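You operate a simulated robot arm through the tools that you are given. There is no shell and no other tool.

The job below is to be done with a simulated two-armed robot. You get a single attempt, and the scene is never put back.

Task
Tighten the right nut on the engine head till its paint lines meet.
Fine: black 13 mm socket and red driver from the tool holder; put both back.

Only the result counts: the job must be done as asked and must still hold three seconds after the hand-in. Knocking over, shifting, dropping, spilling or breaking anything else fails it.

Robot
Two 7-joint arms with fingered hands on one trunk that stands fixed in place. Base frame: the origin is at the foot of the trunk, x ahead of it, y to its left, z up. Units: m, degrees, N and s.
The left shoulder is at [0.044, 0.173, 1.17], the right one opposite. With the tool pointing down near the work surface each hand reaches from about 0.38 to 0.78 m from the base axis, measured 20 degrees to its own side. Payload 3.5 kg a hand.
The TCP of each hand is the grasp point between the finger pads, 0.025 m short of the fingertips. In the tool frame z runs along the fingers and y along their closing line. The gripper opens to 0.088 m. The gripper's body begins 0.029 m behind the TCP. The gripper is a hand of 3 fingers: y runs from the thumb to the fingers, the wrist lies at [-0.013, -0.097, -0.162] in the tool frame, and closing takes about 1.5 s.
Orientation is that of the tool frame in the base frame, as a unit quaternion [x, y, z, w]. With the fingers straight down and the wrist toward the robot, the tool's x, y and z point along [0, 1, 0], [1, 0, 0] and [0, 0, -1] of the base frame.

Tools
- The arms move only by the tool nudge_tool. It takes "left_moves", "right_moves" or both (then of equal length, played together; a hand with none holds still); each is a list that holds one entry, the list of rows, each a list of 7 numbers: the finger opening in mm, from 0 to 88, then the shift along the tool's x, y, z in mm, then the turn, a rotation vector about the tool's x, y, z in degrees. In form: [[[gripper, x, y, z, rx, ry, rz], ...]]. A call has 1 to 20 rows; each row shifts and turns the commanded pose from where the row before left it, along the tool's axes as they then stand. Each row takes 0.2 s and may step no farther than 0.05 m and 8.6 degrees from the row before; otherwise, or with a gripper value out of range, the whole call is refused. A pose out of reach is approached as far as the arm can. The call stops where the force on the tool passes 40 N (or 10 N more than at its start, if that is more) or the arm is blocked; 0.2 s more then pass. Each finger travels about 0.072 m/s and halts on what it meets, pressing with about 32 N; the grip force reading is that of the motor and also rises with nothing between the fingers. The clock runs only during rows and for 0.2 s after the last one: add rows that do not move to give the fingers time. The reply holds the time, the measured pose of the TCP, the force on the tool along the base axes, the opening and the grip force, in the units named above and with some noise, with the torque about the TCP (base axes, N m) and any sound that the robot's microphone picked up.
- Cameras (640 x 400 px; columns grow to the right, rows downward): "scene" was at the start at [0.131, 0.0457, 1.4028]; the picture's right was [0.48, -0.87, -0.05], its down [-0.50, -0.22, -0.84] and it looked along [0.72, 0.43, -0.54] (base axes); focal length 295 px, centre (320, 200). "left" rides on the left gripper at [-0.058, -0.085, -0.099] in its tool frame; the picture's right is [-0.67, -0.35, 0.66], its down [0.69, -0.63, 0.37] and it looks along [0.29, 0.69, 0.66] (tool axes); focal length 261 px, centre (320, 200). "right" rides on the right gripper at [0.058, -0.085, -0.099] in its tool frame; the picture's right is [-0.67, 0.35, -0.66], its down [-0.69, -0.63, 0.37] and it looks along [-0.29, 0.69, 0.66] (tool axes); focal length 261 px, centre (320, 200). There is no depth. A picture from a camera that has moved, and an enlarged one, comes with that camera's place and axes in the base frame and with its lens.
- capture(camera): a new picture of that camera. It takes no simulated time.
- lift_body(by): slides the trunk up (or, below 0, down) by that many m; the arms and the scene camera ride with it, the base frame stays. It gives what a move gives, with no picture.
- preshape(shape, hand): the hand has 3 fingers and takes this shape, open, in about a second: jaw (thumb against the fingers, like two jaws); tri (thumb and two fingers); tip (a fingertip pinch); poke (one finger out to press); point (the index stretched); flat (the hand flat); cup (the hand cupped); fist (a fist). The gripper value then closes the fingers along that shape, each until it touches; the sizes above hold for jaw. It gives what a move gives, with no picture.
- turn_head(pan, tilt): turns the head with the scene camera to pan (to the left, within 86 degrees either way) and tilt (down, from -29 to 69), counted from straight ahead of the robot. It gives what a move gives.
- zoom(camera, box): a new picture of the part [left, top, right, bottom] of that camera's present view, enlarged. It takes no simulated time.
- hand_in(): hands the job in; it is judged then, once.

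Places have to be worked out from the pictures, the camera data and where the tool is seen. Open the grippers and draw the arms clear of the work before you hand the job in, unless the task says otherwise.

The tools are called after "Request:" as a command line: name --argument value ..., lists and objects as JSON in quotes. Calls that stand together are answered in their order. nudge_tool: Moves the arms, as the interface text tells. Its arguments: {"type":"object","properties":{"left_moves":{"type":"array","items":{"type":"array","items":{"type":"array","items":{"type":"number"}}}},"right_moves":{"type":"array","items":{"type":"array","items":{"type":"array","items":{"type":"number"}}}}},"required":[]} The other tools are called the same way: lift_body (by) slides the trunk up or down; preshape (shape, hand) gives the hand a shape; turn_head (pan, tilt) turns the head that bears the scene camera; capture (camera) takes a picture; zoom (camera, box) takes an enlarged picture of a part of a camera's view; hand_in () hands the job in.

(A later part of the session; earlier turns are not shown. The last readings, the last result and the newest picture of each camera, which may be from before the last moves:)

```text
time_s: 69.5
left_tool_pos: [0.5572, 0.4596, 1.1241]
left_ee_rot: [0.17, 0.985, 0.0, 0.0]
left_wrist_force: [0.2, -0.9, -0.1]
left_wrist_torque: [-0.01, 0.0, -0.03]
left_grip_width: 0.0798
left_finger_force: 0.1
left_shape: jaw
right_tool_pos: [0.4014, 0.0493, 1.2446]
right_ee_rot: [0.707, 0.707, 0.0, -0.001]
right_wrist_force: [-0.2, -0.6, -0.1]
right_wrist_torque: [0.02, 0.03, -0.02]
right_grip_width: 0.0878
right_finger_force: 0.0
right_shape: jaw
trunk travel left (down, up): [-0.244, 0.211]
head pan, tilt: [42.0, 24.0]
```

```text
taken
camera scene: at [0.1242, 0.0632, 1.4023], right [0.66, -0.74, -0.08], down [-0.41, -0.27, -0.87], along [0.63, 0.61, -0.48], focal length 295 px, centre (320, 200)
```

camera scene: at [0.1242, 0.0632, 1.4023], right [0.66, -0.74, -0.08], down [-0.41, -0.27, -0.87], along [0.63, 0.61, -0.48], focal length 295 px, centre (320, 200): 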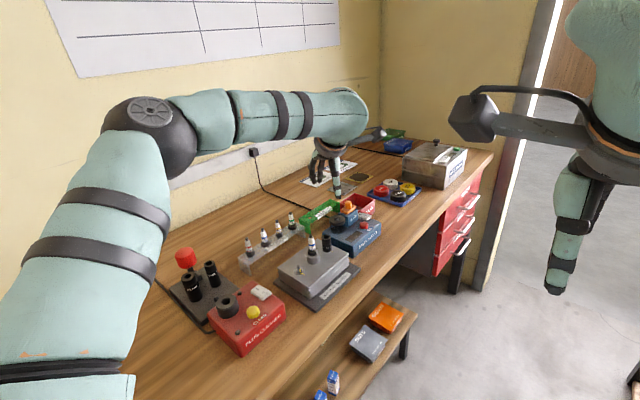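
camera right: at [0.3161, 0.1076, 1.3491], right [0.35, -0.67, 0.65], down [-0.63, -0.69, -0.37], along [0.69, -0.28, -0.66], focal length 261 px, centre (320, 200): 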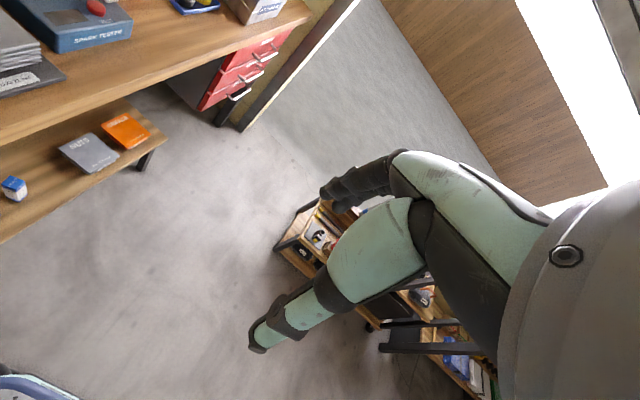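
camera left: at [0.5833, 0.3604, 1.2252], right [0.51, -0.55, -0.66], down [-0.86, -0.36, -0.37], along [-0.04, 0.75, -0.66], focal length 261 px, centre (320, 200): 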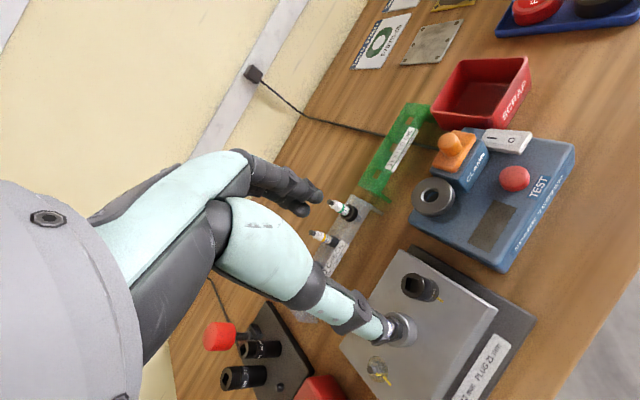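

Hand is clear and level. I'll zoom to measure the socket's square yaw and exact position on the nut.

Request:
zoom --camera "left" --box '[395, 265, 445, 310]'

Request:
zoom --camera "scene" --box '[300, 215, 350, 265]'

Request:
zoom --camera "scene" --box '[160, 235, 230, 305]'

```text
8.89 times, centred on (420, 288) of left
camera zoom: at [0.5833, 0.3604, 1.2252], right [0.51, -0.55, -0.66], down [-0.86, -0.36, -0.37], along [-0.04, 0.75, -0.66], focal length 2317 px, centre (-569, -578)
```

zoom: 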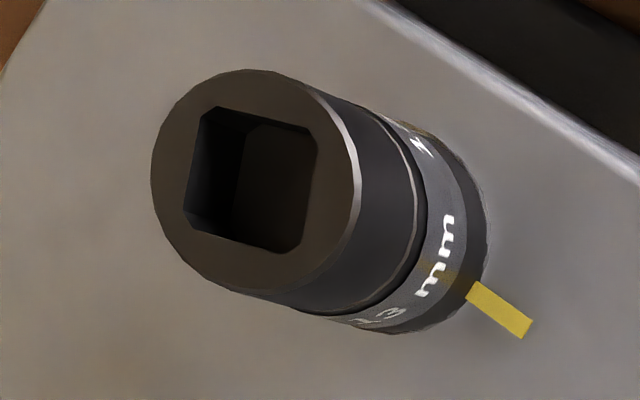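

```text
8.00 times, centred on (325, 240) of scene
camera zoom: at [0.1242, 0.0632, 1.4023], right [0.66, -0.74, -0.08], down [-0.41, -0.27, -0.87], along [0.63, 0.61, -0.48], focal length 2361 px, centre (280, -120)
```

zoom: 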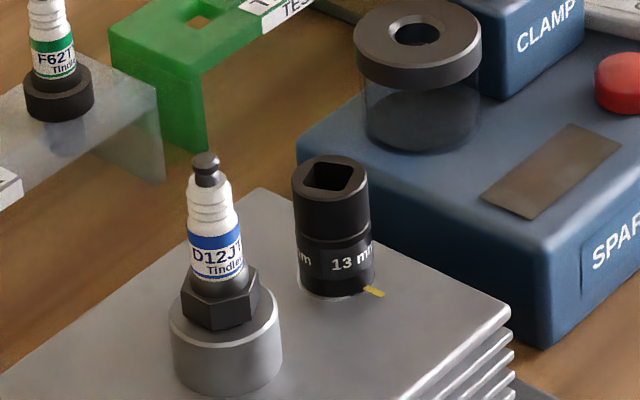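

```text
5.71 times, centred on (195, 270) of scene
camera zoom: at [0.1242, 0.0632, 1.4023], right [0.66, -0.74, -0.08], down [-0.41, -0.27, -0.87], along [0.63, 0.61, -0.48], focal length 1686 px, centre (1034, -200)
```

zoom: 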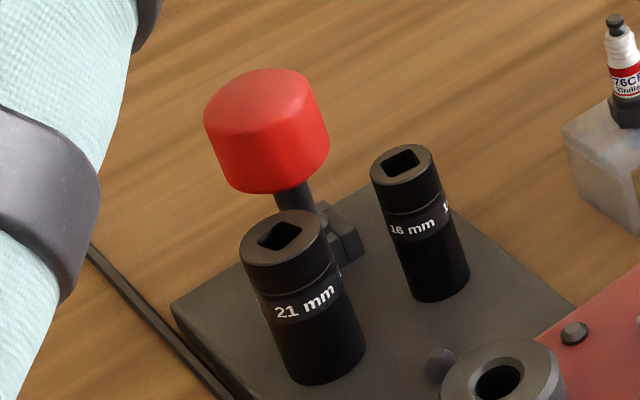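

Socket top centre (0.550, 0.469, ~0.975), its square yawed about +22.7°. Now I go back to fetch the driver: rotate the hand to yaw 0 and move above the red knob.

Request:
nudge_tool --left_moves '[[[80, 0, 0, 0, 0, 0, 7.8], [80, 0, 0, 0, 0, 0, 7.8], [80, 0, 0, 0, 0, 0, 7.8], [80, 0, 0, 0, 0, 0, 7.8], [80, 0, 0, 0, 0, 0, 7.8], [80, 0, 0, 0, 0, 0, 7.8], [80, 0, 0, 0, 0, 0, 7.8], [80, 0, 0, 0, 0, 0, 7.8], [80, 0, 0, 0, 0, 0, 7.8], [80, 28.8, -32.8, 7.5, 0, 0, 0], [80, 28.8, -32.8, 7.5, 0, 0, 0], [80, 28.8, -32.8, 7.5, 0, 0, 0], [80, 28.8, -32.8, 7.5, 0, 0, 0], [80, 28.8, -32.8, 7.5, 0, 0, 0], [80, 28.8, -32.8, 7.5, 0, 0, 0], [80, 28.8, -32.8, 7.5, 0, 0, 0], [80, 28.8, -32.8, 7.5, 0, 0, 0], [80, 0, 0, 0, 0, 0, 0], [80, 0, 0, 0, 0, 0, 0]]]'

Request:
turn_head --pan 58 --tilt 38

Request:
capture --camera "left"

Request:
capture --camera "scene"

```text
time_s: 73.5
left_tool_pos: [0.2946, 0.6903, 1.0647]
left_ee_rot: [0.706, 0.708, 0.0, 0.0]
left_wrist_force: [0.3, -0.1, -0.5]
left_wrist_torque: [-0.01, 0.0, 0.0]
left_grip_width: 0.08
left_finger_force: 0.1
left_shape: jaw
right_tool_pos: [0.4016, 0.049, 1.2457]
right_ee_rot: [0.706, 0.708, -0.001, -0.001]
right_wrist_force: [0.0, 0.7, 0.1]
right_wrist_torque: [0.0, -0.03, -0.01]
right_grip_width: 0.0874
right_finger_force: 0.1
right_shape: jaw
trunk travel left (down, up): [-0.244, 0.211]
head pan, tilt: [42.0, 24.0]
```

```text
time_s: 74.2
left_tool_pos: [0.2958, 0.6887, 1.0654]
left_ee_rot: [0.706, 0.708, 0.0, 0.0]
left_wrist_force: [-0.6, 0.7, -1.5]
left_wrist_torque: [0.02, -0.01, 0.01]
left_grip_width: 0.0801
left_finger_force: 0.0
left_shape: jaw
right_tool_pos: [0.4003, 0.0489, 1.2438]
right_ee_rot: [0.706, 0.708, -0.001, 0.0]
right_wrist_force: [0.6, 0.0, 0.9]
right_wrist_torque: [0.02, 0.01, 0.02]
right_grip_width: 0.0873
right_finger_force: 0.2
right_shape: jaw
trunk travel left (down, up): [-0.244, 0.211]
head pan, tilt: [58.0, 38.0]
```

```text
taken
camera left: at [0.2106, 0.6306, 1.1656], right [-0.35, -0.67, -0.66], down [-0.63, 0.68, -0.37], along [0.69, 0.29, -0.66], focal length 261 px, centre (320, 200)
```

left: 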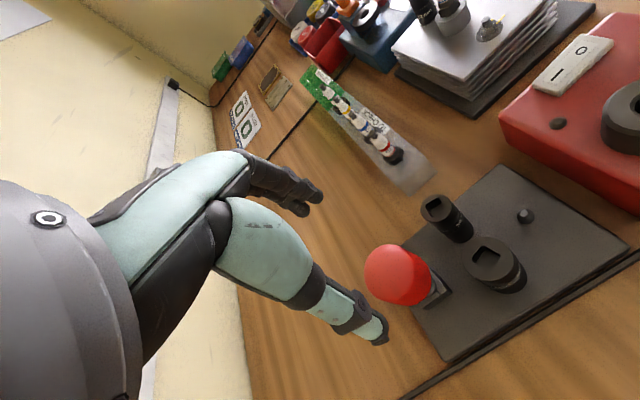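

```text
taken
camera scene: at [0.0985, 0.0744, 1.3833], right [0.84, -0.53, -0.1], down [-0.42, -0.52, -0.74], along [0.34, 0.67, -0.66], focal length 295 px, centre (320, 200)
```

scene: 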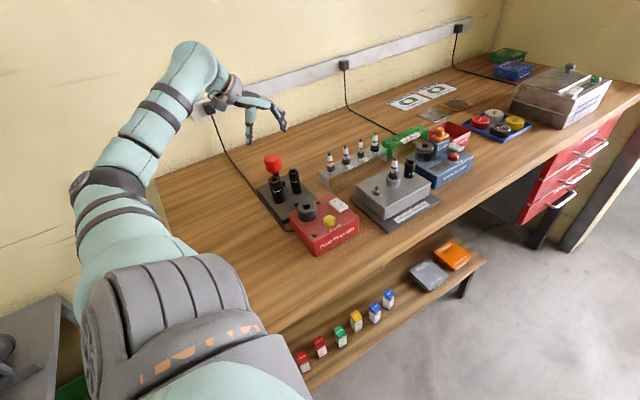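

Above the knob. A close zoom to check the knob's centre and whether the driver leans.

Request:
zoom --camera "left" --box '[350, 225, 460, 320]'

Request:
zoom --camera "scene" --box '[240, 80, 320, 220]'

```text
4.21 times, centred on (405, 272) of left
camera zoom: at [0.2106, 0.6306, 1.1656], right [-0.35, -0.67, -0.66], down [-0.63, 0.68, -0.37], along [0.69, 0.29, -0.66], focal length 1098 px, centre (-38, -105)
```

zoom: 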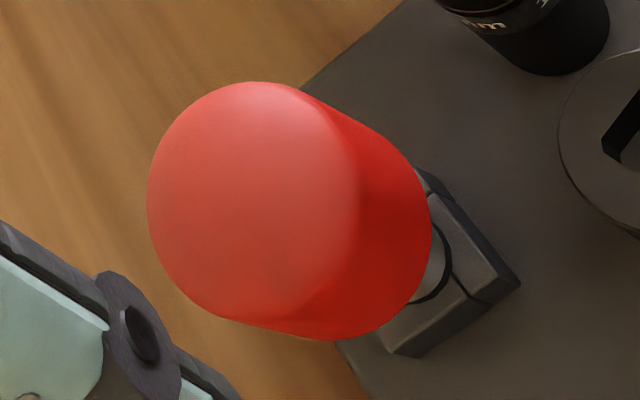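

```text
2.86 times, centred on (280, 150) of scene
camera zoom: at [0.0985, 0.0744, 1.3833], right [0.84, -0.53, -0.1], down [-0.42, -0.52, -0.74], along [0.34, 0.67, -0.66], focal length 843 px, centre (434, 343)
```

zoom: 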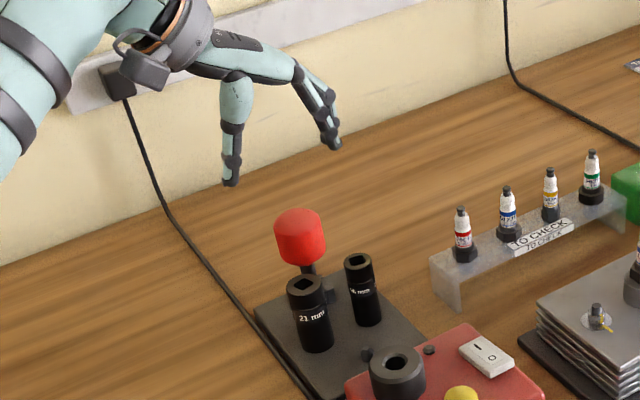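

Knob centre ≈ (0.294, 0.689). I'll descend to a slightly deeper grasp (TCP z ≈ 0.963) this time so the knob sits close to the palm.

Request:
nudge_tool --left_moves '[[[84, 0.4, -1.5, 22, 0, 0, 0], [84, 0, 0, 22, 0, 0, 0], [84, 0, 0, 22, 0, 0, 0], [84, 0, 0, 20, 0, 0, 0], [84, 0, 0, 17, 0, 0, 0], [84, 0, 0, 0, 0, 0, 0]]]'

Request:
zoom --camera "scene" --box '[240, 110, 320, 210]'

Request:
capture --camera "left"

```text
time_s: 75.7
left_tool_pos: [0.293, 0.6904, 0.9626]
left_ee_rot: [0.706, 0.708, 0.0, 0.0]
left_wrist_force: [-0.8, -0.8, 0.4]
left_wrist_torque: [0.02, 0.0, 0.0]
left_grip_width: 0.0834
left_finger_force: 0.0
left_shape: jaw
right_tool_pos: [0.4015, 0.0488, 1.2457]
right_ee_rot: [0.706, 0.708, 0.0, -0.001]
right_wrist_force: [0.0, 0.0, -0.1]
right_wrist_torque: [0.02, 0.03, 0.01]
right_grip_width: 0.0873
right_finger_force: 0.0
right_shape: jaw
trunk travel left (down, up): [-0.244, 0.211]
head pan, tilt: [58.0, 38.0]
```

```text
4.00 times, centred on (280, 160) of scene
camera zoom: at [0.0984, 0.0743, 1.3833], right [0.84, -0.53, -0.1], down [-0.42, -0.52, -0.74], along [0.34, 0.67, -0.66], focal length 1180 px, centre (480, 360)
```

zoom: 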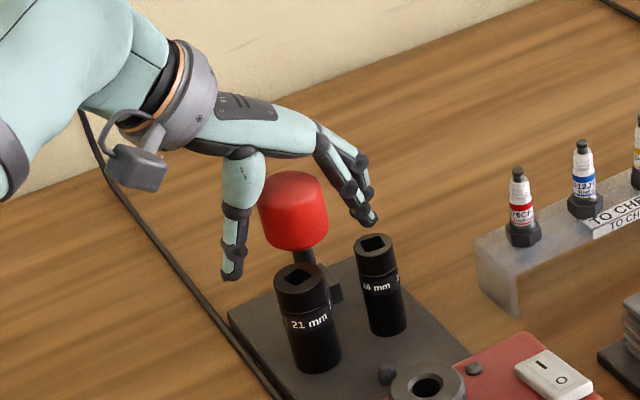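

```text
taken
camera left: at [0.2086, 0.6313, 1.0627], right [-0.35, -0.67, -0.66], down [-0.63, 0.68, -0.37], along [0.69, 0.29, -0.66], focal length 261 px, centre (320, 200)
```

left: 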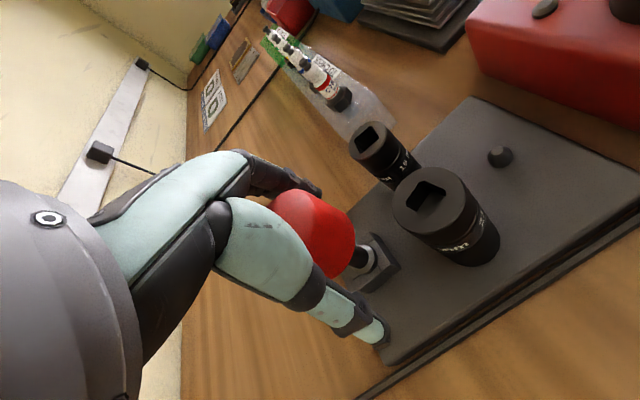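

The knob sits snugly below the palm. Closing the fingers.

Request:
nudge_tool --left_moves '[[[60, 0, 0, 0, 0, 0, 0], [40, 0, 0, 0, 0, 0, 0], [20, 0, 0, 0, 0, 0, 0], [15, 0, 0, 0, 0, 0, 0], [15, 0, 0, 0, 0, 0, 0], [15, 0, 0, 0, 0, 0, 0]]]'

Request:
zoom --camera "scene" --box '[240, 110, 320, 210]'

Request:
zoom --camera "left" --box '[230, 160, 430, 340]'

```text
time_s: 77.0
left_tool_pos: [0.2945, 0.6901, 0.9607]
left_ee_rot: [0.706, 0.708, 0.0, 0.0]
left_wrist_force: [2.7, 0.3, -3.4]
left_wrist_torque: [-0.03, -0.14, -0.01]
left_grip_width: 0.0271
left_finger_force: 31.5
left_shape: jaw
right_tool_pos: [0.4015, 0.0509, 1.244]
right_ee_rot: [0.706, 0.708, 0.0, -0.001]
right_wrist_force: [-0.3, -0.3, -0.6]
right_wrist_torque: [0.0, 0.01, 0.0]
right_grip_width: 0.0876
right_finger_force: 0.1
right_shape: jaw
trunk travel left (down, up): [-0.244, 0.211]
head pan, tilt: [58.0, 38.0]
```

```text
4.00 times, centred on (280, 160) of scene
camera zoom: at [0.0993, 0.0752, 1.3832], right [0.84, -0.53, -0.1], down [-0.42, -0.52, -0.74], along [0.34, 0.67, -0.66], focal length 1180 px, centre (480, 360)
```

zoom: 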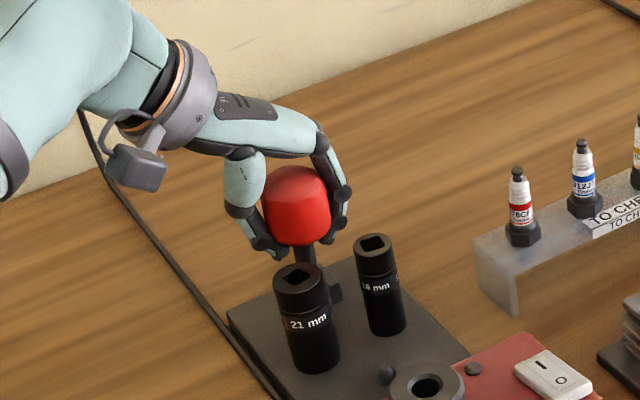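

```text
2.22 times, centred on (330, 250) of left
camera zoom: at [0.2093, 0.632, 1.0623], right [-0.35, -0.67, -0.66], down [-0.63, 0.68, -0.37], along [0.69, 0.29, -0.66], focal length 579 px, centre (298, 89)
```

zoom: 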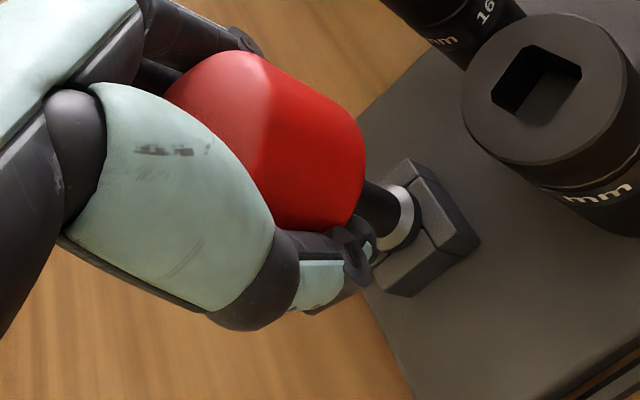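

Gripped firmly. Lifting straight up 105 mm and checking the tip.

Request:
nudge_tool --left_moves '[[[15, 0, 0, -10, 0, 0, 0], [15, 0, 0, -20, 0, 0, 0], [15, 0, 0, -25, 0, 0, 0], [15, 0, 0, -25, 0, 0, 0], [15, 0, 0, -25, 0, 0, 0], [15, 0, 0, 0, 0, 0, 0], [15, 0, 0, 0, 0, 0, 0]]]'

Request:
capture --camera "left"

Request:
capture --camera "scene"

```text
time_s: 78.7
left_tool_pos: [0.2947, 0.69, 1.0666]
left_ee_rot: [0.706, 0.708, 0.001, -0.001]
left_wrist_force: [0.4, -0.1, -1.9]
left_wrist_torque: [0.01, 0.02, -0.01]
left_grip_width: 0.0272
left_finger_force: 31.7
left_shape: jaw
right_tool_pos: [0.4014, 0.0497, 1.2453]
right_ee_rot: [0.706, 0.708, 0.0, -0.001]
right_wrist_force: [0.0, -0.3, 0.3]
right_wrist_torque: [-0.01, 0.0, 0.0]
right_grip_width: 0.0875
right_finger_force: 0.0
right_shape: jaw
trunk travel left (down, up): [-0.244, 0.211]
head pan, tilt: [58.0, 38.0]
```

```text
taken
camera left: at [0.2098, 0.6312, 1.1673], right [-0.35, -0.67, -0.66], down [-0.63, 0.68, -0.37], along [0.69, 0.29, -0.66], focal length 261 px, centre (320, 200)
```

left: 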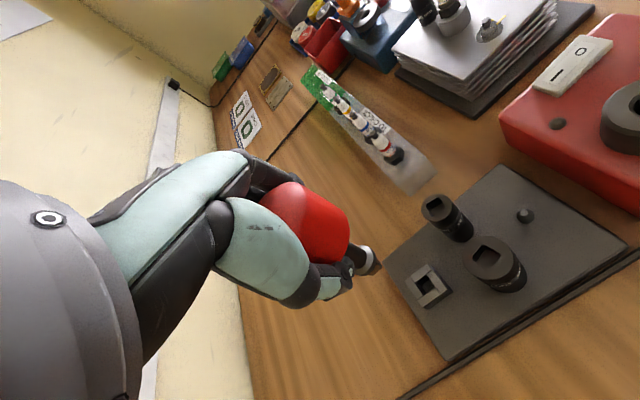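

```text
taken
camera scene: at [0.0986, 0.0748, 1.3832], right [0.84, -0.53, -0.1], down [-0.42, -0.52, -0.74], along [0.34, 0.67, -0.66], focal length 295 px, centre (320, 200)
```

scene: 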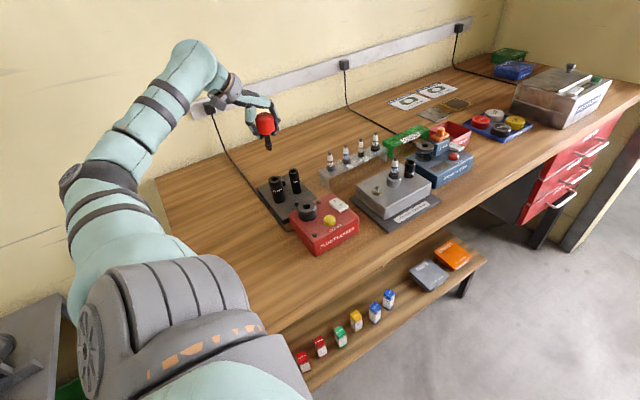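

Driver is out. Zooming on the bit in both views to measure tilt, yaw and tip position.

Request:
zoom --camera "scene" --box '[252, 128, 284, 156]'

Request:
zoom --camera "left" --box '[340, 230, 390, 280]'

Request:
zoom --camera "scene" --box '[240, 90, 290, 140]'

```text
14.29 times, centred on (268, 142) of scene
camera zoom: at [0.0986, 0.0748, 1.3832], right [0.84, -0.53, -0.1], down [-0.42, -0.52, -0.74], along [0.34, 0.67, -0.66], focal length 4216 px, centre (1063, 1029)
```

zoom: 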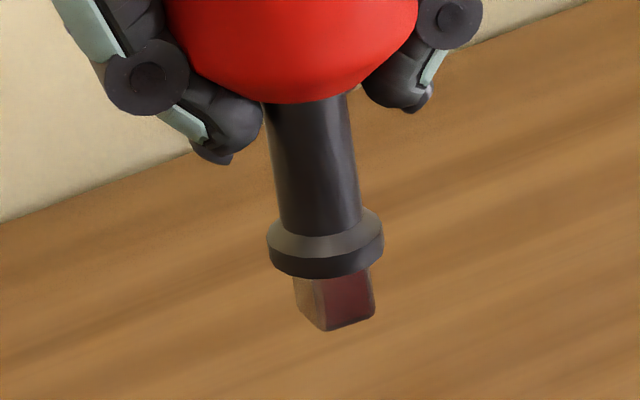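

```text
8.00 times, centred on (365, 255) of left
camera zoom: at [0.2098, 0.6312, 1.1673], right [-0.35, -0.67, -0.66], down [-0.63, 0.68, -0.37], along [0.69, 0.29, -0.66], focal length 2085 px, centre (-40, -240)
```

zoom: 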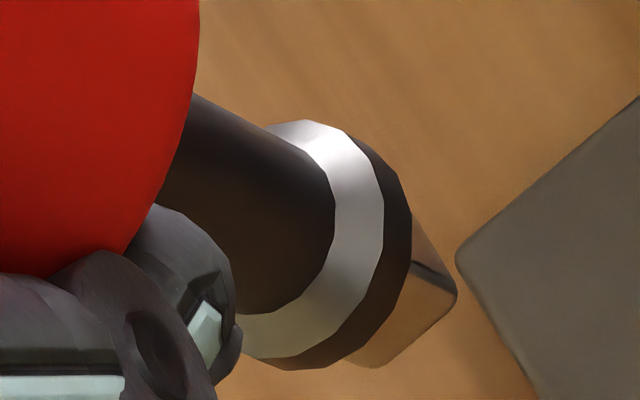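

```text
8.00 times, centred on (265, 115) of scene
camera zoom: at [0.0986, 0.0748, 1.3832], right [0.84, -0.53, -0.1], down [-0.42, -0.52, -0.74], along [0.34, 0.67, -0.66], focal length 2361 px, centre (760, 880)
```

zoom: 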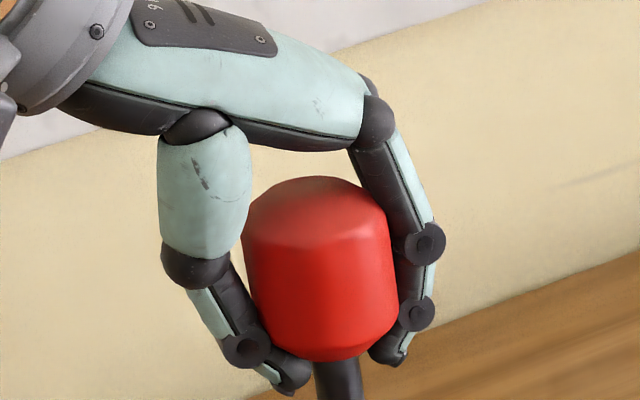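

Tip (0.292, 0.688, 1.011), tilt ≈ 5.7° toward the thumb, bit yaw ≈ 0°. I'll raise, carry it over to the nut, straighten the tilt, and turn it 23° CCW to match the socket.

Request:
nudge_tool --left_moves '[[[15, 0, 0, -25, 0, 0, 0], [15, 0, 0, -25, 0, 0, 0], [15, -27.5, 31.5, 0, 0, 0, 0], [15, -27.5, 31.5, 0, 0, 0, 0], [15, -27.5, 31.5, 0, 0, 0, 0], [15, -27.5, 31.5, 0, 0, 0, 0], [15, -27.5, 31.5, 0, 0, 0, 0], [15, -27.5, 31.5, 0, 0, 0, 0], [15, -27.5, 31.5, 0, 0, 0, 0], [15, -27.4, 31.2, 0, 0, 0, 0], [15, 0, 0, 0, -5.7, -0.57, 0], [15, 0, 0, 0, -0.08, 0.77, -7.67], [15, 0, 0, 0, -0.08, 0.77, -7.67], [15, 0, 0, 0, -0.08, 0.77, -7.67], [15, 0, 0, 0, 0, 0, 0], [15, 0, 0, 0, 0, 0, 0]]]'

Request:
turn_head --pan 42 --tilt 26

Request:
capture --camera "left"

Request:
capture --camera "scene"

```text
time_s: 82.0
left_tool_pos: [0.5452, 0.4693, 1.1162]
left_ee_rot: [0.548, 0.835, 0.039, 0.032]
left_wrist_force: [0.6, -0.1, -2.2]
left_wrist_torque: [-0.02, 0.01, 0.02]
left_grip_width: 0.0262
left_finger_force: 32.0
left_shape: jaw
right_tool_pos: [0.4022, 0.0497, 1.2455]
right_ee_rot: [0.707, 0.707, 0.0, -0.001]
right_wrist_force: [-0.6, 0.9, 0.1]
right_wrist_torque: [-0.03, 0.0, -0.02]
right_grip_width: 0.0877
right_finger_force: 0.1
right_shape: jaw
trunk travel left (down, up): [-0.244, 0.211]
head pan, tilt: [58.0, 38.0]
```

```text
time_s: 82.8
left_tool_pos: [0.5457, 0.47, 1.1162]
left_ee_rot: [0.549, 0.834, 0.039, 0.031]
left_wrist_force: [0.7, -0.1, -2.1]
left_wrist_torque: [-0.02, 0.04, -0.02]
left_grip_width: 0.0265
left_finger_force: 32.0
left_shape: jaw
right_tool_pos: [0.4015, 0.0486, 1.2438]
right_ee_rot: [0.707, 0.707, 0.0, -0.001]
right_wrist_force: [0.5, -0.3, 0.0]
right_wrist_torque: [0.0, -0.02, 0.0]
right_grip_width: 0.0877
right_finger_force: 0.1
right_shape: jaw
trunk travel left (down, up): [-0.244, 0.211]
head pan, tilt: [42.0, 26.0]
```

```text
taken
camera left: at [0.4808, 0.3803, 1.2085], right [0.01, -0.73, -0.68], down [-0.81, 0.39, -0.43], along [0.58, 0.56, -0.59], focal length 261 px, centre (320, 200)
```

left: 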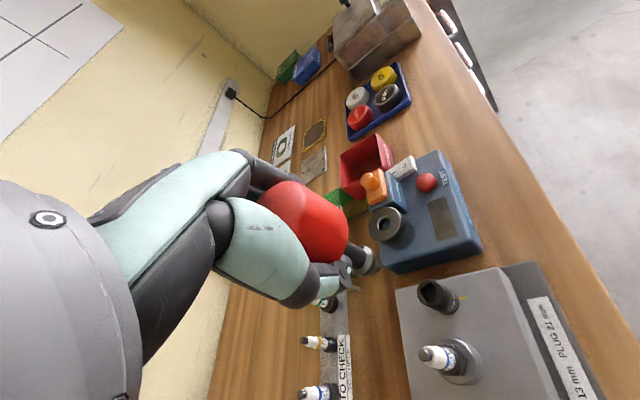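

```text
taken
camera scene: at [0.1233, 0.0628, 1.3991], right [0.67, -0.74, -0.08], down [-0.43, -0.29, -0.85], along [0.61, 0.6, -0.51], focal length 295 px, centre (320, 200)
```

scene: 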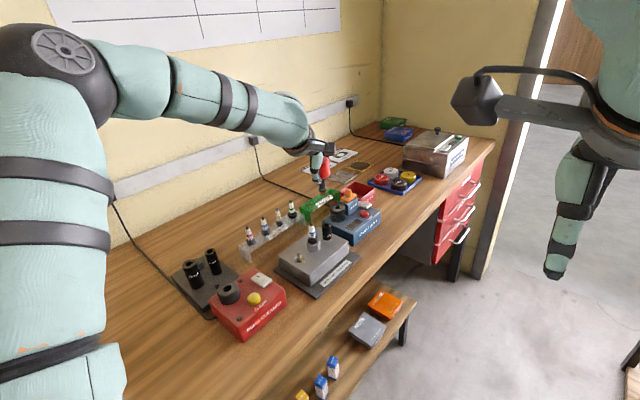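

Now zooming on the tip and the socket's square in both views.

Request:
zoom --camera "left" --box '[340, 230, 390, 280]'

Request:
zoom --camera "left" --box '[410, 270, 465, 325]'

Request:
zoom --camera "scene" --box '[305, 145, 345, 200]'

Request:
zoom --camera "scene" --box '[310, 215, 345, 250]'

```text
8.00 times, centred on (365, 255) of left
camera zoom: at [0.4808, 0.3803, 1.2085], right [0.01, -0.73, -0.68], down [-0.81, 0.39, -0.43], along [0.58, 0.56, -0.59], focal length 2085 px, centre (-40, -240)
```

zoom: 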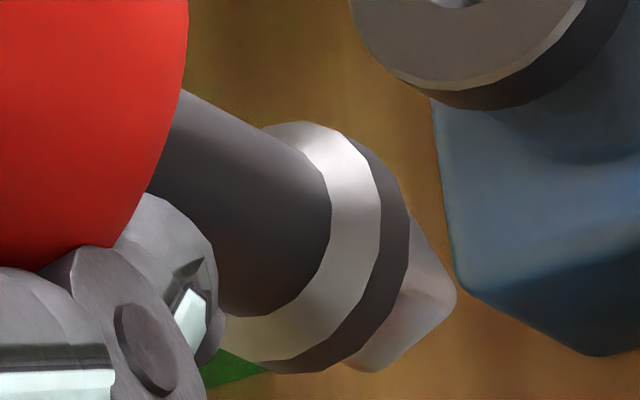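

```text
7.27 times, centred on (438, 298) of left
camera zoom: at [0.4808, 0.3803, 1.2085], right [0.01, -0.73, -0.68], down [-0.81, 0.39, -0.43], along [0.58, 0.56, -0.59], focal length 1896 px, centre (-534, -509)
```

zoom: 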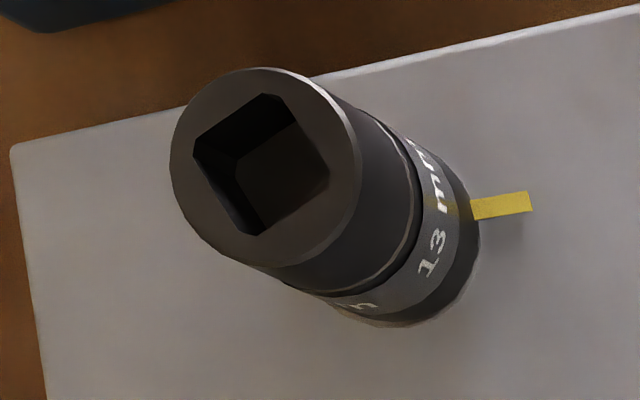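

```text
7.27 times, centred on (325, 172) of scene
camera zoom: at [0.1233, 0.0628, 1.3991], right [0.67, -0.74, -0.08], down [-0.43, -0.29, -0.85], along [0.61, 0.6, -0.51], focal length 2146 px, centre (284, 400)
```

zoom: 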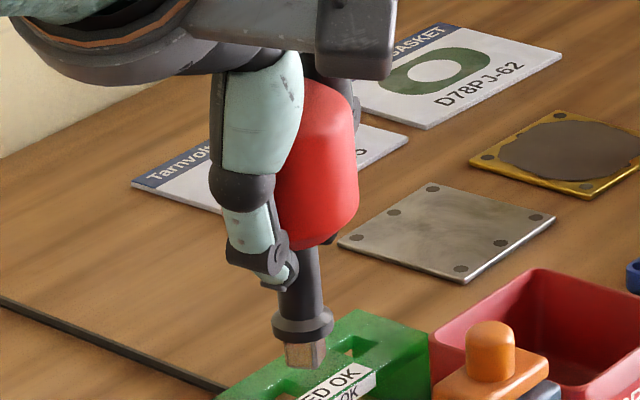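

```text
11.43 times, centred on (328, 232) of scene
camera zoom: at [0.1233, 0.0628, 1.3991], right [0.67, -0.74, -0.08], down [-0.43, -0.29, -0.85], along [0.61, 0.6, -0.51], focal length 3373 px, centre (234, -171)
```

zoom: 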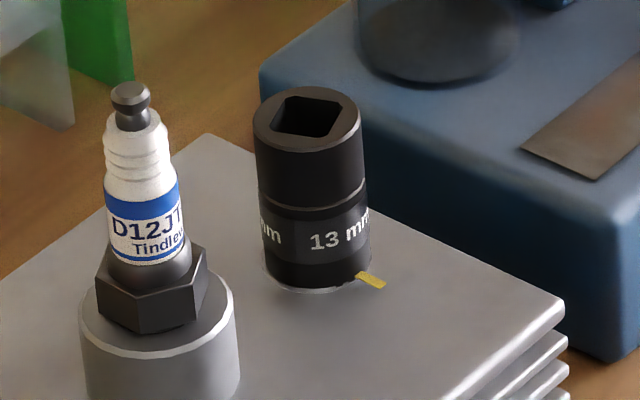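

Tip (0.548, 0.469) vs socket (0.5495, 0.4685), yaws match within ~2°. Let me check the driver's uprightness with a tighter zoom.

Request:
zoom --camera "scene" --box '[315, 172, 340, 197]'

Request:
zoom --camera "scene" --box '[310, 150, 345, 200]'

```text
16.00 times, centred on (328, 184) of scene
camera zoom: at [0.1233, 0.0628, 1.3991], right [0.67, -0.74, -0.08], down [-0.43, -0.29, -0.85], along [0.61, 0.6, -0.51], focal length 4722 px, centre (200, 448)
```

zoom: 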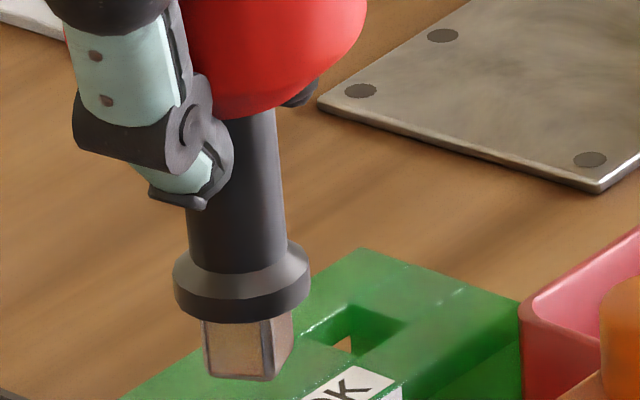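

```text
8.00 times, centred on (328, 175) of scene
camera zoom: at [0.1233, 0.0628, 1.3991], right [0.67, -0.74, -0.08], down [-0.43, -0.29, -0.85], along [0.61, 0.6, -0.51], focal length 2361 px, centre (260, 400)
```

zoom: 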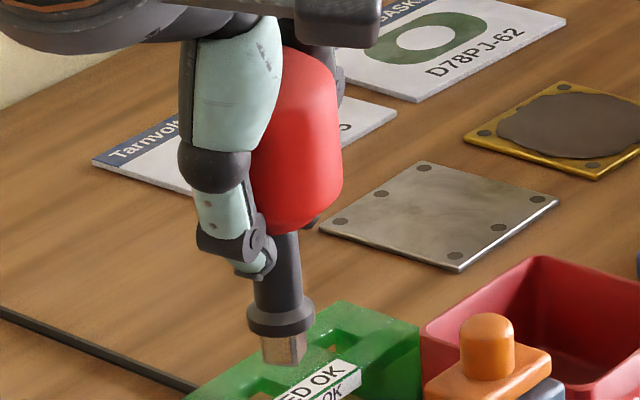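

Driver is upright. I'll apply a ~1.5 mm correction and lower the trunk 75 mm, then check the tip against the socket.

Request:
nudge_tool --left_moves '[[[15, -1.35, 0.62, 0.08, 0, 0, 0], [15, 0, 0, 0, 0, 0, 0]]]'

Request:
lift_body --by -0.075

Request:
capture --camera "left"

Request:
capture --camera "scene"

```text
time_s: 83.4
left_tool_pos: [0.5449, 0.4696, 1.1166]
left_ee_rot: [0.549, 0.834, 0.039, 0.031]
left_wrist_force: [-0.4, 0.4, -1.6]
left_wrist_torque: [-0.01, -0.02, -0.01]
left_grip_width: 0.0266
left_finger_force: 32.1
left_shape: jaw
right_tool_pos: [0.4006, 0.05, 1.2451]
right_ee_rot: [0.707, 0.707, 0.0, -0.001]
right_wrist_force: [0.4, 0.7, 0.3]
right_wrist_torque: [0.01, 0.0, 0.0]
right_grip_width: 0.0879
right_finger_force: 0.1
right_shape: jaw
trunk travel left (down, up): [-0.244, 0.211]
head pan, tilt: [42.0, 26.0]
```

```text
time_s: 84.6
left_tool_pos: [0.5453, 0.4699, 1.0415]
left_ee_rot: [0.549, 0.834, 0.039, 0.032]
left_wrist_force: [-0.2, 0.2, -1.8]
left_wrist_torque: [0.01, 0.0, 0.05]
left_grip_width: 0.0263
left_finger_force: 32.1
left_shape: jaw
right_tool_pos: [0.4006, 0.0489, 1.1707]
right_ee_rot: [0.706, 0.708, 0.0, 0.0]
right_wrist_force: [-0.3, -1.0, -0.2]
right_wrist_torque: [-0.02, -0.01, 0.01]
right_grip_width: 0.0876
right_finger_force: 0.0
right_shape: jaw
trunk travel left (down, up): [-0.169, 0.286]
head pan, tilt: [42.0, 26.0]
```

```text
taken
camera left: at [0.4814, 0.3795, 1.1339], right [0.01, -0.73, -0.68], down [-0.81, 0.39, -0.43], along [0.59, 0.56, -0.59], focal length 261 px, centre (320, 200)
```

left: 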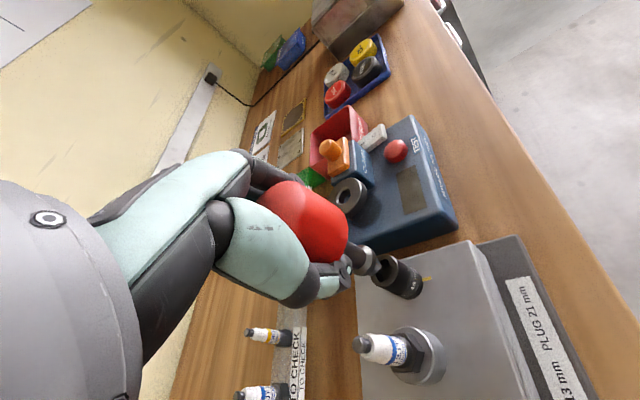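

```text
taken
camera scene: at [0.1733, 0.0628, 1.3076], right [0.65, -0.74, -0.14], down [-0.51, -0.29, -0.81], along [0.56, 0.6, -0.57], focal length 295 px, centre (320, 200)
```

scene: 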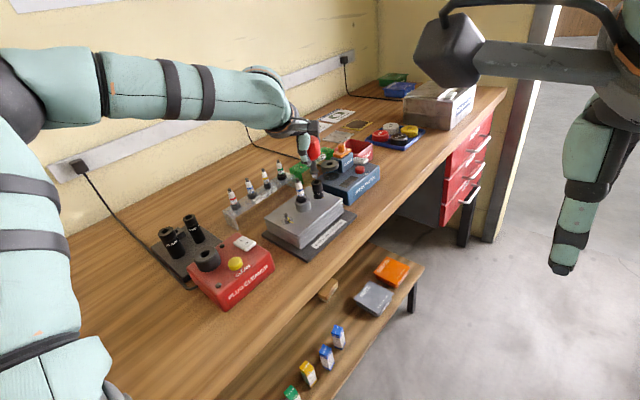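

Request:
zoom --camera "left" --box '[345, 235, 425, 305]'

Request:
zoom --camera "scene" --box '[300, 150, 336, 200]'

```text
5.71 times, centred on (385, 270) of left
camera zoom: at [0.4814, 0.3795, 1.1339], right [0.01, -0.73, -0.68], down [-0.81, 0.39, -0.43], along [0.59, 0.56, -0.59], focal length 1489 px, centre (-51, -200)
```

zoom: 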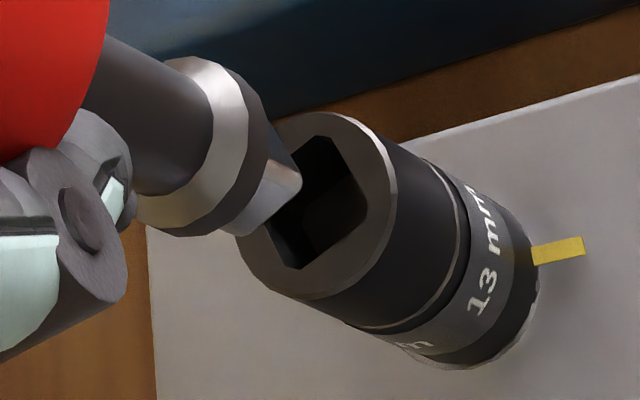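

```text
8.00 times, centred on (318, 175) of scene
camera zoom: at [0.1733, 0.0628, 1.3076], right [0.65, -0.74, -0.14], down [-0.51, -0.29, -0.81], along [0.56, 0.6, -0.57], focal length 2361 px, centre (336, 400)
```

zoom: 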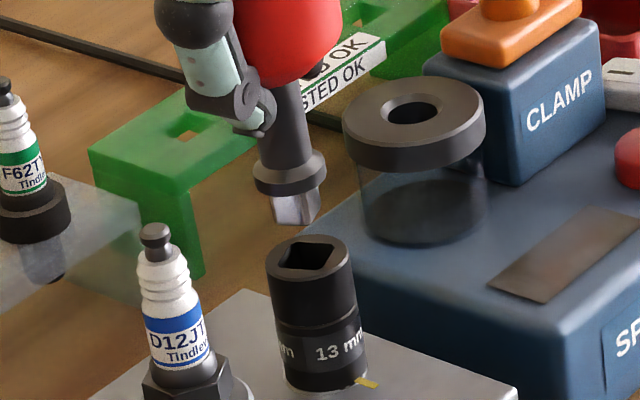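

Alignment is within about 1 mm. I'll insert the bit with small downward arm moves (force limited).

Request:
nudge_tool --left_moves '[[[15, -0.25, 0.24, 4.2, 0, 0, 0], [15, 0.05, -0.5, 5, 0, 0, 0], [15, 0.05, -0.5, 5, 0, 0, 0], [15, 0.03, -0.3, 3, 0, 0, 0], [15, 0, 0, 0, 0, 0, 0]]]'

Request:
zoom --camera "left" --box '[345, 235, 425, 305]'

Request:
zoom --camera "scene" --box '[300, 150, 336, 200]'

```text
time_s: 85.8
left_tool_pos: [0.5464, 0.4703, 1.0229]
left_ee_rot: [0.549, 0.834, 0.039, 0.032]
left_wrist_force: [0.3, -0.2, -1.9]
left_wrist_torque: [0.01, 0.0, 0.02]
left_grip_width: 0.0263
left_finger_force: 32.2
left_shape: jaw
right_tool_pos: [0.4023, 0.0489, 1.1706]
right_ee_rot: [0.707, 0.708, 0.0, -0.001]
right_wrist_force: [-0.6, 0.3, -0.3]
right_wrist_torque: [0.02, 0.03, 0.01]
right_grip_width: 0.0875
right_finger_force: 0.1
right_shape: jaw
trunk travel left (down, up): [-0.169, 0.286]
head pan, tilt: [42.0, 26.0]
```

```text
5.71 times, centred on (385, 270) of left
camera zoom: at [0.4825, 0.379, 1.1163], right [0.01, -0.73, -0.68], down [-0.81, 0.39, -0.43], along [0.58, 0.56, -0.59], focal length 1489 px, centre (-51, -200)
```

zoom: 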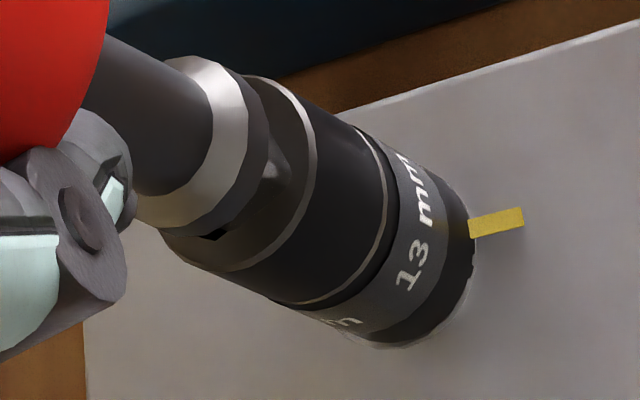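

```text
8.00 times, centred on (318, 175) of scene
camera zoom: at [0.1738, 0.0628, 1.3075], right [0.65, -0.74, -0.14], down [-0.51, -0.29, -0.81], along [0.56, 0.6, -0.57], focal length 2361 px, centre (336, 400)
```

zoom: 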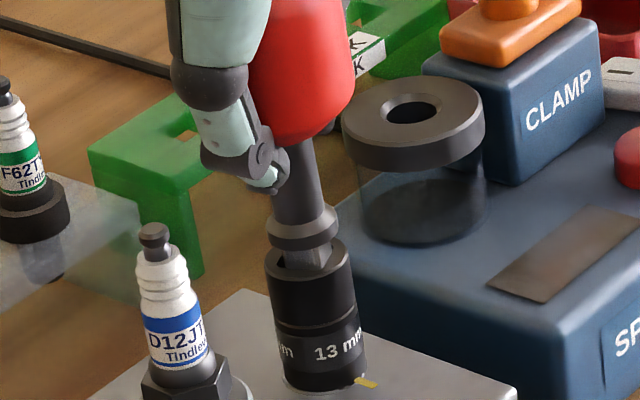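

The bit is entering the square freely. Continuing down until the collar touches.

Request:
nudge_tool --left_moves '[[[15, 0.03, -0.3, 3, 0, 0, 0], [15, 0.03, -0.3, 3, 0, 0, 0], [15, 0.02, -0.2, 2, 0, 0, 0], [15, 0, 0, 0, 0, 0, 0]]]'

Request:
zoom --camera "left" --box '[345, 235, 425, 305]'

Request:
zoom --camera "scene" --box '[300, 150, 336, 200]'

```text
time_s: 86.8
left_tool_pos: [0.5474, 0.4691, 1.0153]
left_ee_rot: [0.549, 0.834, 0.039, 0.032]
left_wrist_force: [0.1, -0.1, -1.6]
left_wrist_torque: [-0.03, 0.0, -0.03]
left_grip_width: 0.0265
left_finger_force: 31.9
left_shape: jaw
right_tool_pos: [0.4006, 0.0504, 1.1708]
right_ee_rot: [0.707, 0.708, -0.001, -0.001]
right_wrist_force: [-0.5, 0.4, -0.3]
right_wrist_torque: [-0.05, 0.05, -0.01]
right_grip_width: 0.0876
right_finger_force: 0.0
right_shape: jaw
trunk travel left (down, up): [-0.169, 0.286]
head pan, tilt: [42.0, 26.0]
```

```text
5.71 times, centred on (385, 270) of left
camera zoom: at [0.4826, 0.3787, 1.1079], right [0.01, -0.73, -0.68], down [-0.81, 0.39, -0.43], along [0.58, 0.56, -0.59], focal length 1489 px, centre (-51, -200)
```

zoom: 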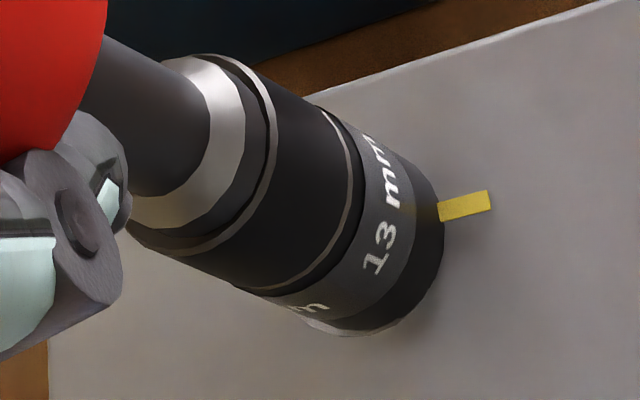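

```text
8.00 times, centred on (318, 175) of scene
camera zoom: at [0.174, 0.0628, 1.3075], right [0.65, -0.74, -0.14], down [-0.51, -0.29, -0.81], along [0.56, 0.6, -0.57], focal length 2361 px, centre (336, 400)
```

zoom: 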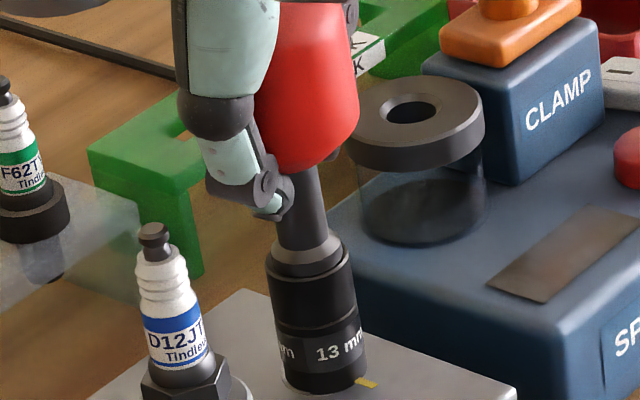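

Collar is on the socket and the bit is fully in. Now I start turning clockwise about the driver axis: 24° first, watching the torque.

Request:
nudge_tool --left_moves '[[[15, 0.26, 0, 0, 0.06, -0.6, 6], [15, 0.26, 0, 0, 0.06, -0.6, 6], [15, 0.26, 0, 0, 0.06, -0.6, 6], [15, 0.26, 0, 0, 0.06, -0.6, 6], [15, 0, 0, 0, 0, 0, 0]]]'

Request:
zoom --camera "left" --box '[345, 235, 425, 305]'

Request:
zoom --camera "scene" --box '[300, 150, 336, 200]'

```text
time_s: 88.0
left_tool_pos: [0.5468, 0.4711, 1.0158]
left_ee_rot: [0.711, 0.701, 0.031, 0.04]
left_wrist_force: [1.3, 1.0, -1.0]
left_wrist_torque: [0.01, 0.01, -0.03]
left_grip_width: 0.0267
left_finger_force: 31.8
left_shape: jaw
right_tool_pos: [0.4014, 0.05, 1.169]
right_ee_rot: [0.706, 0.708, -0.001, -0.001]
right_wrist_force: [-0.4, 1.0, -1.0]
right_wrist_torque: [-0.02, 0.02, -0.01]
right_grip_width: 0.0876
right_finger_force: 0.0
right_shape: jaw
trunk travel left (down, up): [-0.169, 0.286]
head pan, tilt: [42.0, 26.0]
```

```text
5.71 times, centred on (385, 270) of left
camera zoom: at [0.4517, 0.4148, 1.1077], right [-0.29, -0.67, -0.68], down [-0.58, 0.69, -0.43], along [0.76, 0.27, -0.59], focal length 1489 px, centre (-51, -200)
```

zoom: 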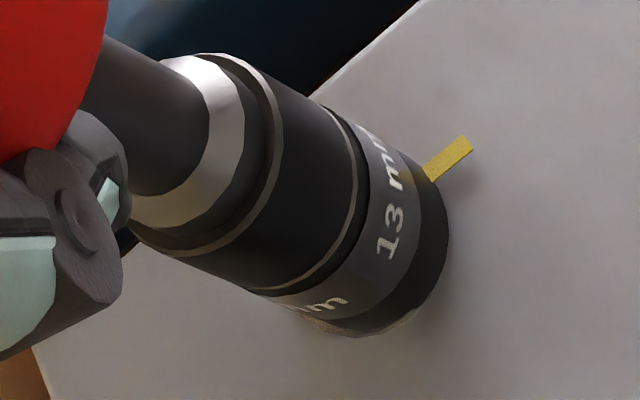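

```text
8.00 times, centred on (318, 175) of scene
camera zoom: at [0.1741, 0.0627, 1.3075], right [0.65, -0.74, -0.14], down [-0.51, -0.29, -0.81], along [0.56, 0.6, -0.57], focal length 2361 px, centre (336, 400)
```

zoom: 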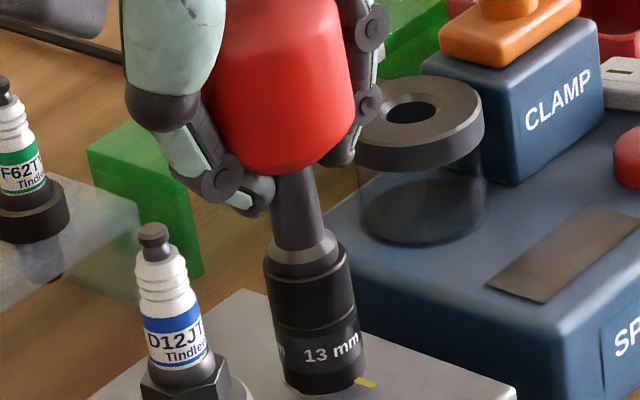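

The socket turns with the driver (its label has swung round) with very little torque. Continuing clockwise 28° more within the arm's range.

Request:
nudge_tool --left_moves '[[[15, 0.26, 0, 0, 0.06, -0.6, 6], [15, 0.26, 0, 0, 0.06, -0.6, 6], [15, 0.26, 0, 0, 0.06, -0.6, 6], [15, 0.2, 0, 0, 0.05, -0.5, 5], [15, 0.2, 0, 0, 0.05, -0.5, 5], [15, 0, 0, 0, 0, 0, 0]]]'

Request:
zoom --camera "left" --box '[345, 235, 425, 305]'

Request:
zoom --camera "scene" --box '[300, 150, 336, 200]'

```text
time_s: 89.4
left_tool_pos: [0.5462, 0.4703, 1.016]
left_ee_rot: [0.861, 0.507, 0.022, 0.045]
left_wrist_force: [0.9, -0.4, -2.2]
left_wrist_torque: [0.01, -0.04, -0.01]
left_grip_width: 0.0261
left_finger_force: 31.2
left_shape: jaw
right_tool_pos: [0.4004, 0.0484, 1.1693]
right_ee_rot: [0.706, 0.708, 0.0, 0.0]
right_wrist_force: [0.0, -1.1, 1.8]
right_wrist_torque: [0.04, -0.01, 0.04]
right_grip_width: 0.0874
right_finger_force: 0.1
right_shape: jaw
trunk travel left (down, up): [-0.169, 0.286]
head pan, tilt: [42.0, 26.0]
```

```text
5.71 times, centred on (385, 270) of left
camera zoom: at [0.4364, 0.4676, 1.108], right [-0.57, -0.45, -0.68], down [-0.18, 0.88, -0.43], along [0.8, -0.12, -0.59], focal length 1489 px, centre (-51, -200)
```

zoom: 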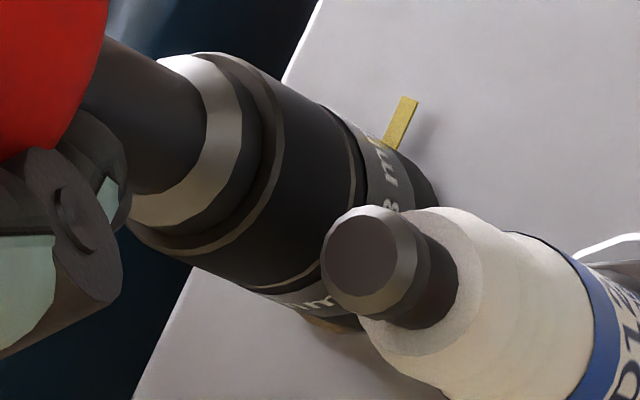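

```text
8.00 times, centred on (318, 175) of scene
camera zoom: at [0.1741, 0.0628, 1.3075], right [0.65, -0.74, -0.14], down [-0.51, -0.29, -0.81], along [0.56, 0.6, -0.57], focal length 2361 px, centre (336, 400)
```

zoom: 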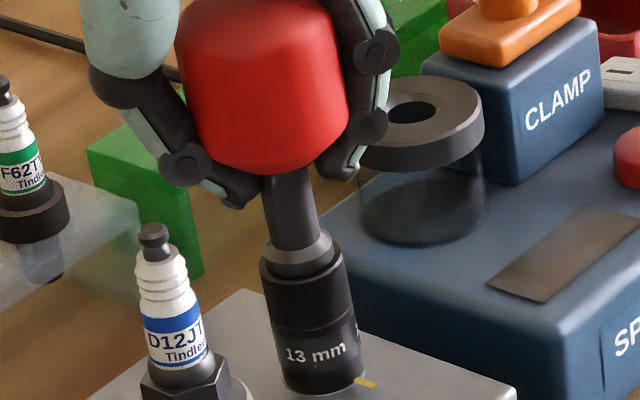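

Both turned together to the end of this stroke (yaw −29°). Now ratchet: open the fingers and rise straight up off the knob, leaving the driver standing in the socket.

Request:
nudge_tool --left_moves '[[[30, 0, 0, 0, 0, 0, 0], [45, 0, 0, 0, 0, 0, 0], [60, 0, 0, 0, 0, 0, 0], [70, 0, 0, 0, 0, 0, 0], [70, 0, 0, 0, 0, 0, 0], [70, 0, 0, 0, 0, 0, 0]]]'

Request:
capture --camera "left"

Request:
zoom --camera "scene" --box '[285, 120, 345, 200]'

```text
time_s: 90.8
left_tool_pos: [0.5462, 0.4729, 1.0161]
left_ee_rot: [0.86, 0.508, 0.021, 0.045]
left_wrist_force: [0.0, -0.6, 0.8]
left_wrist_torque: [0.0, -0.03, -0.01]
left_grip_width: 0.0695
left_finger_force: 0.0
left_shape: jaw
right_tool_pos: [0.4018, 0.0497, 1.1697]
right_ee_rot: [0.706, 0.708, -0.001, -0.001]
right_wrist_force: [-0.6, -0.7, 0.1]
right_wrist_torque: [-0.02, -0.01, 0.0]
right_grip_width: 0.0876
right_finger_force: 0.2
right_shape: jaw
trunk travel left (down, up): [-0.169, 0.286]
head pan, tilt: [42.0, 26.0]
```

```text
taken
camera left: at [0.4361, 0.4675, 1.1082], right [-0.57, -0.46, -0.68], down [-0.19, 0.88, -0.43], along [0.8, -0.12, -0.59], focal length 261 px, centre (320, 200)
```

left: 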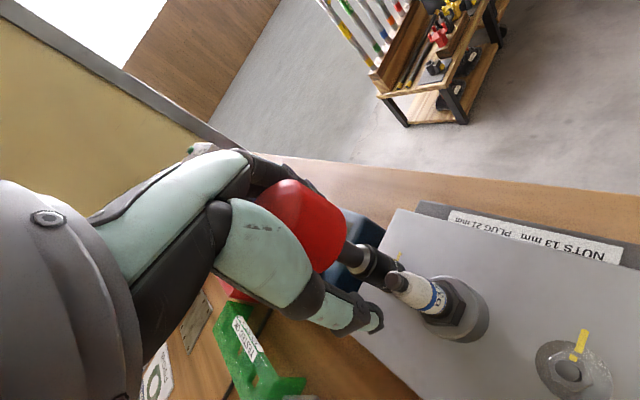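

```text
5.00 times, centred on (315, 160) of scene
camera zoom: at [0.1738, 0.0627, 1.3075], right [0.65, -0.74, -0.14], down [-0.51, -0.29, -0.81], along [0.56, 0.6, -0.57], focal length 1476 px, centre (345, 400)
```

zoom: 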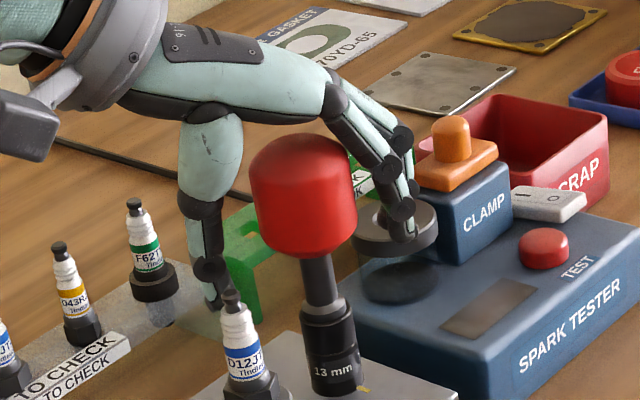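

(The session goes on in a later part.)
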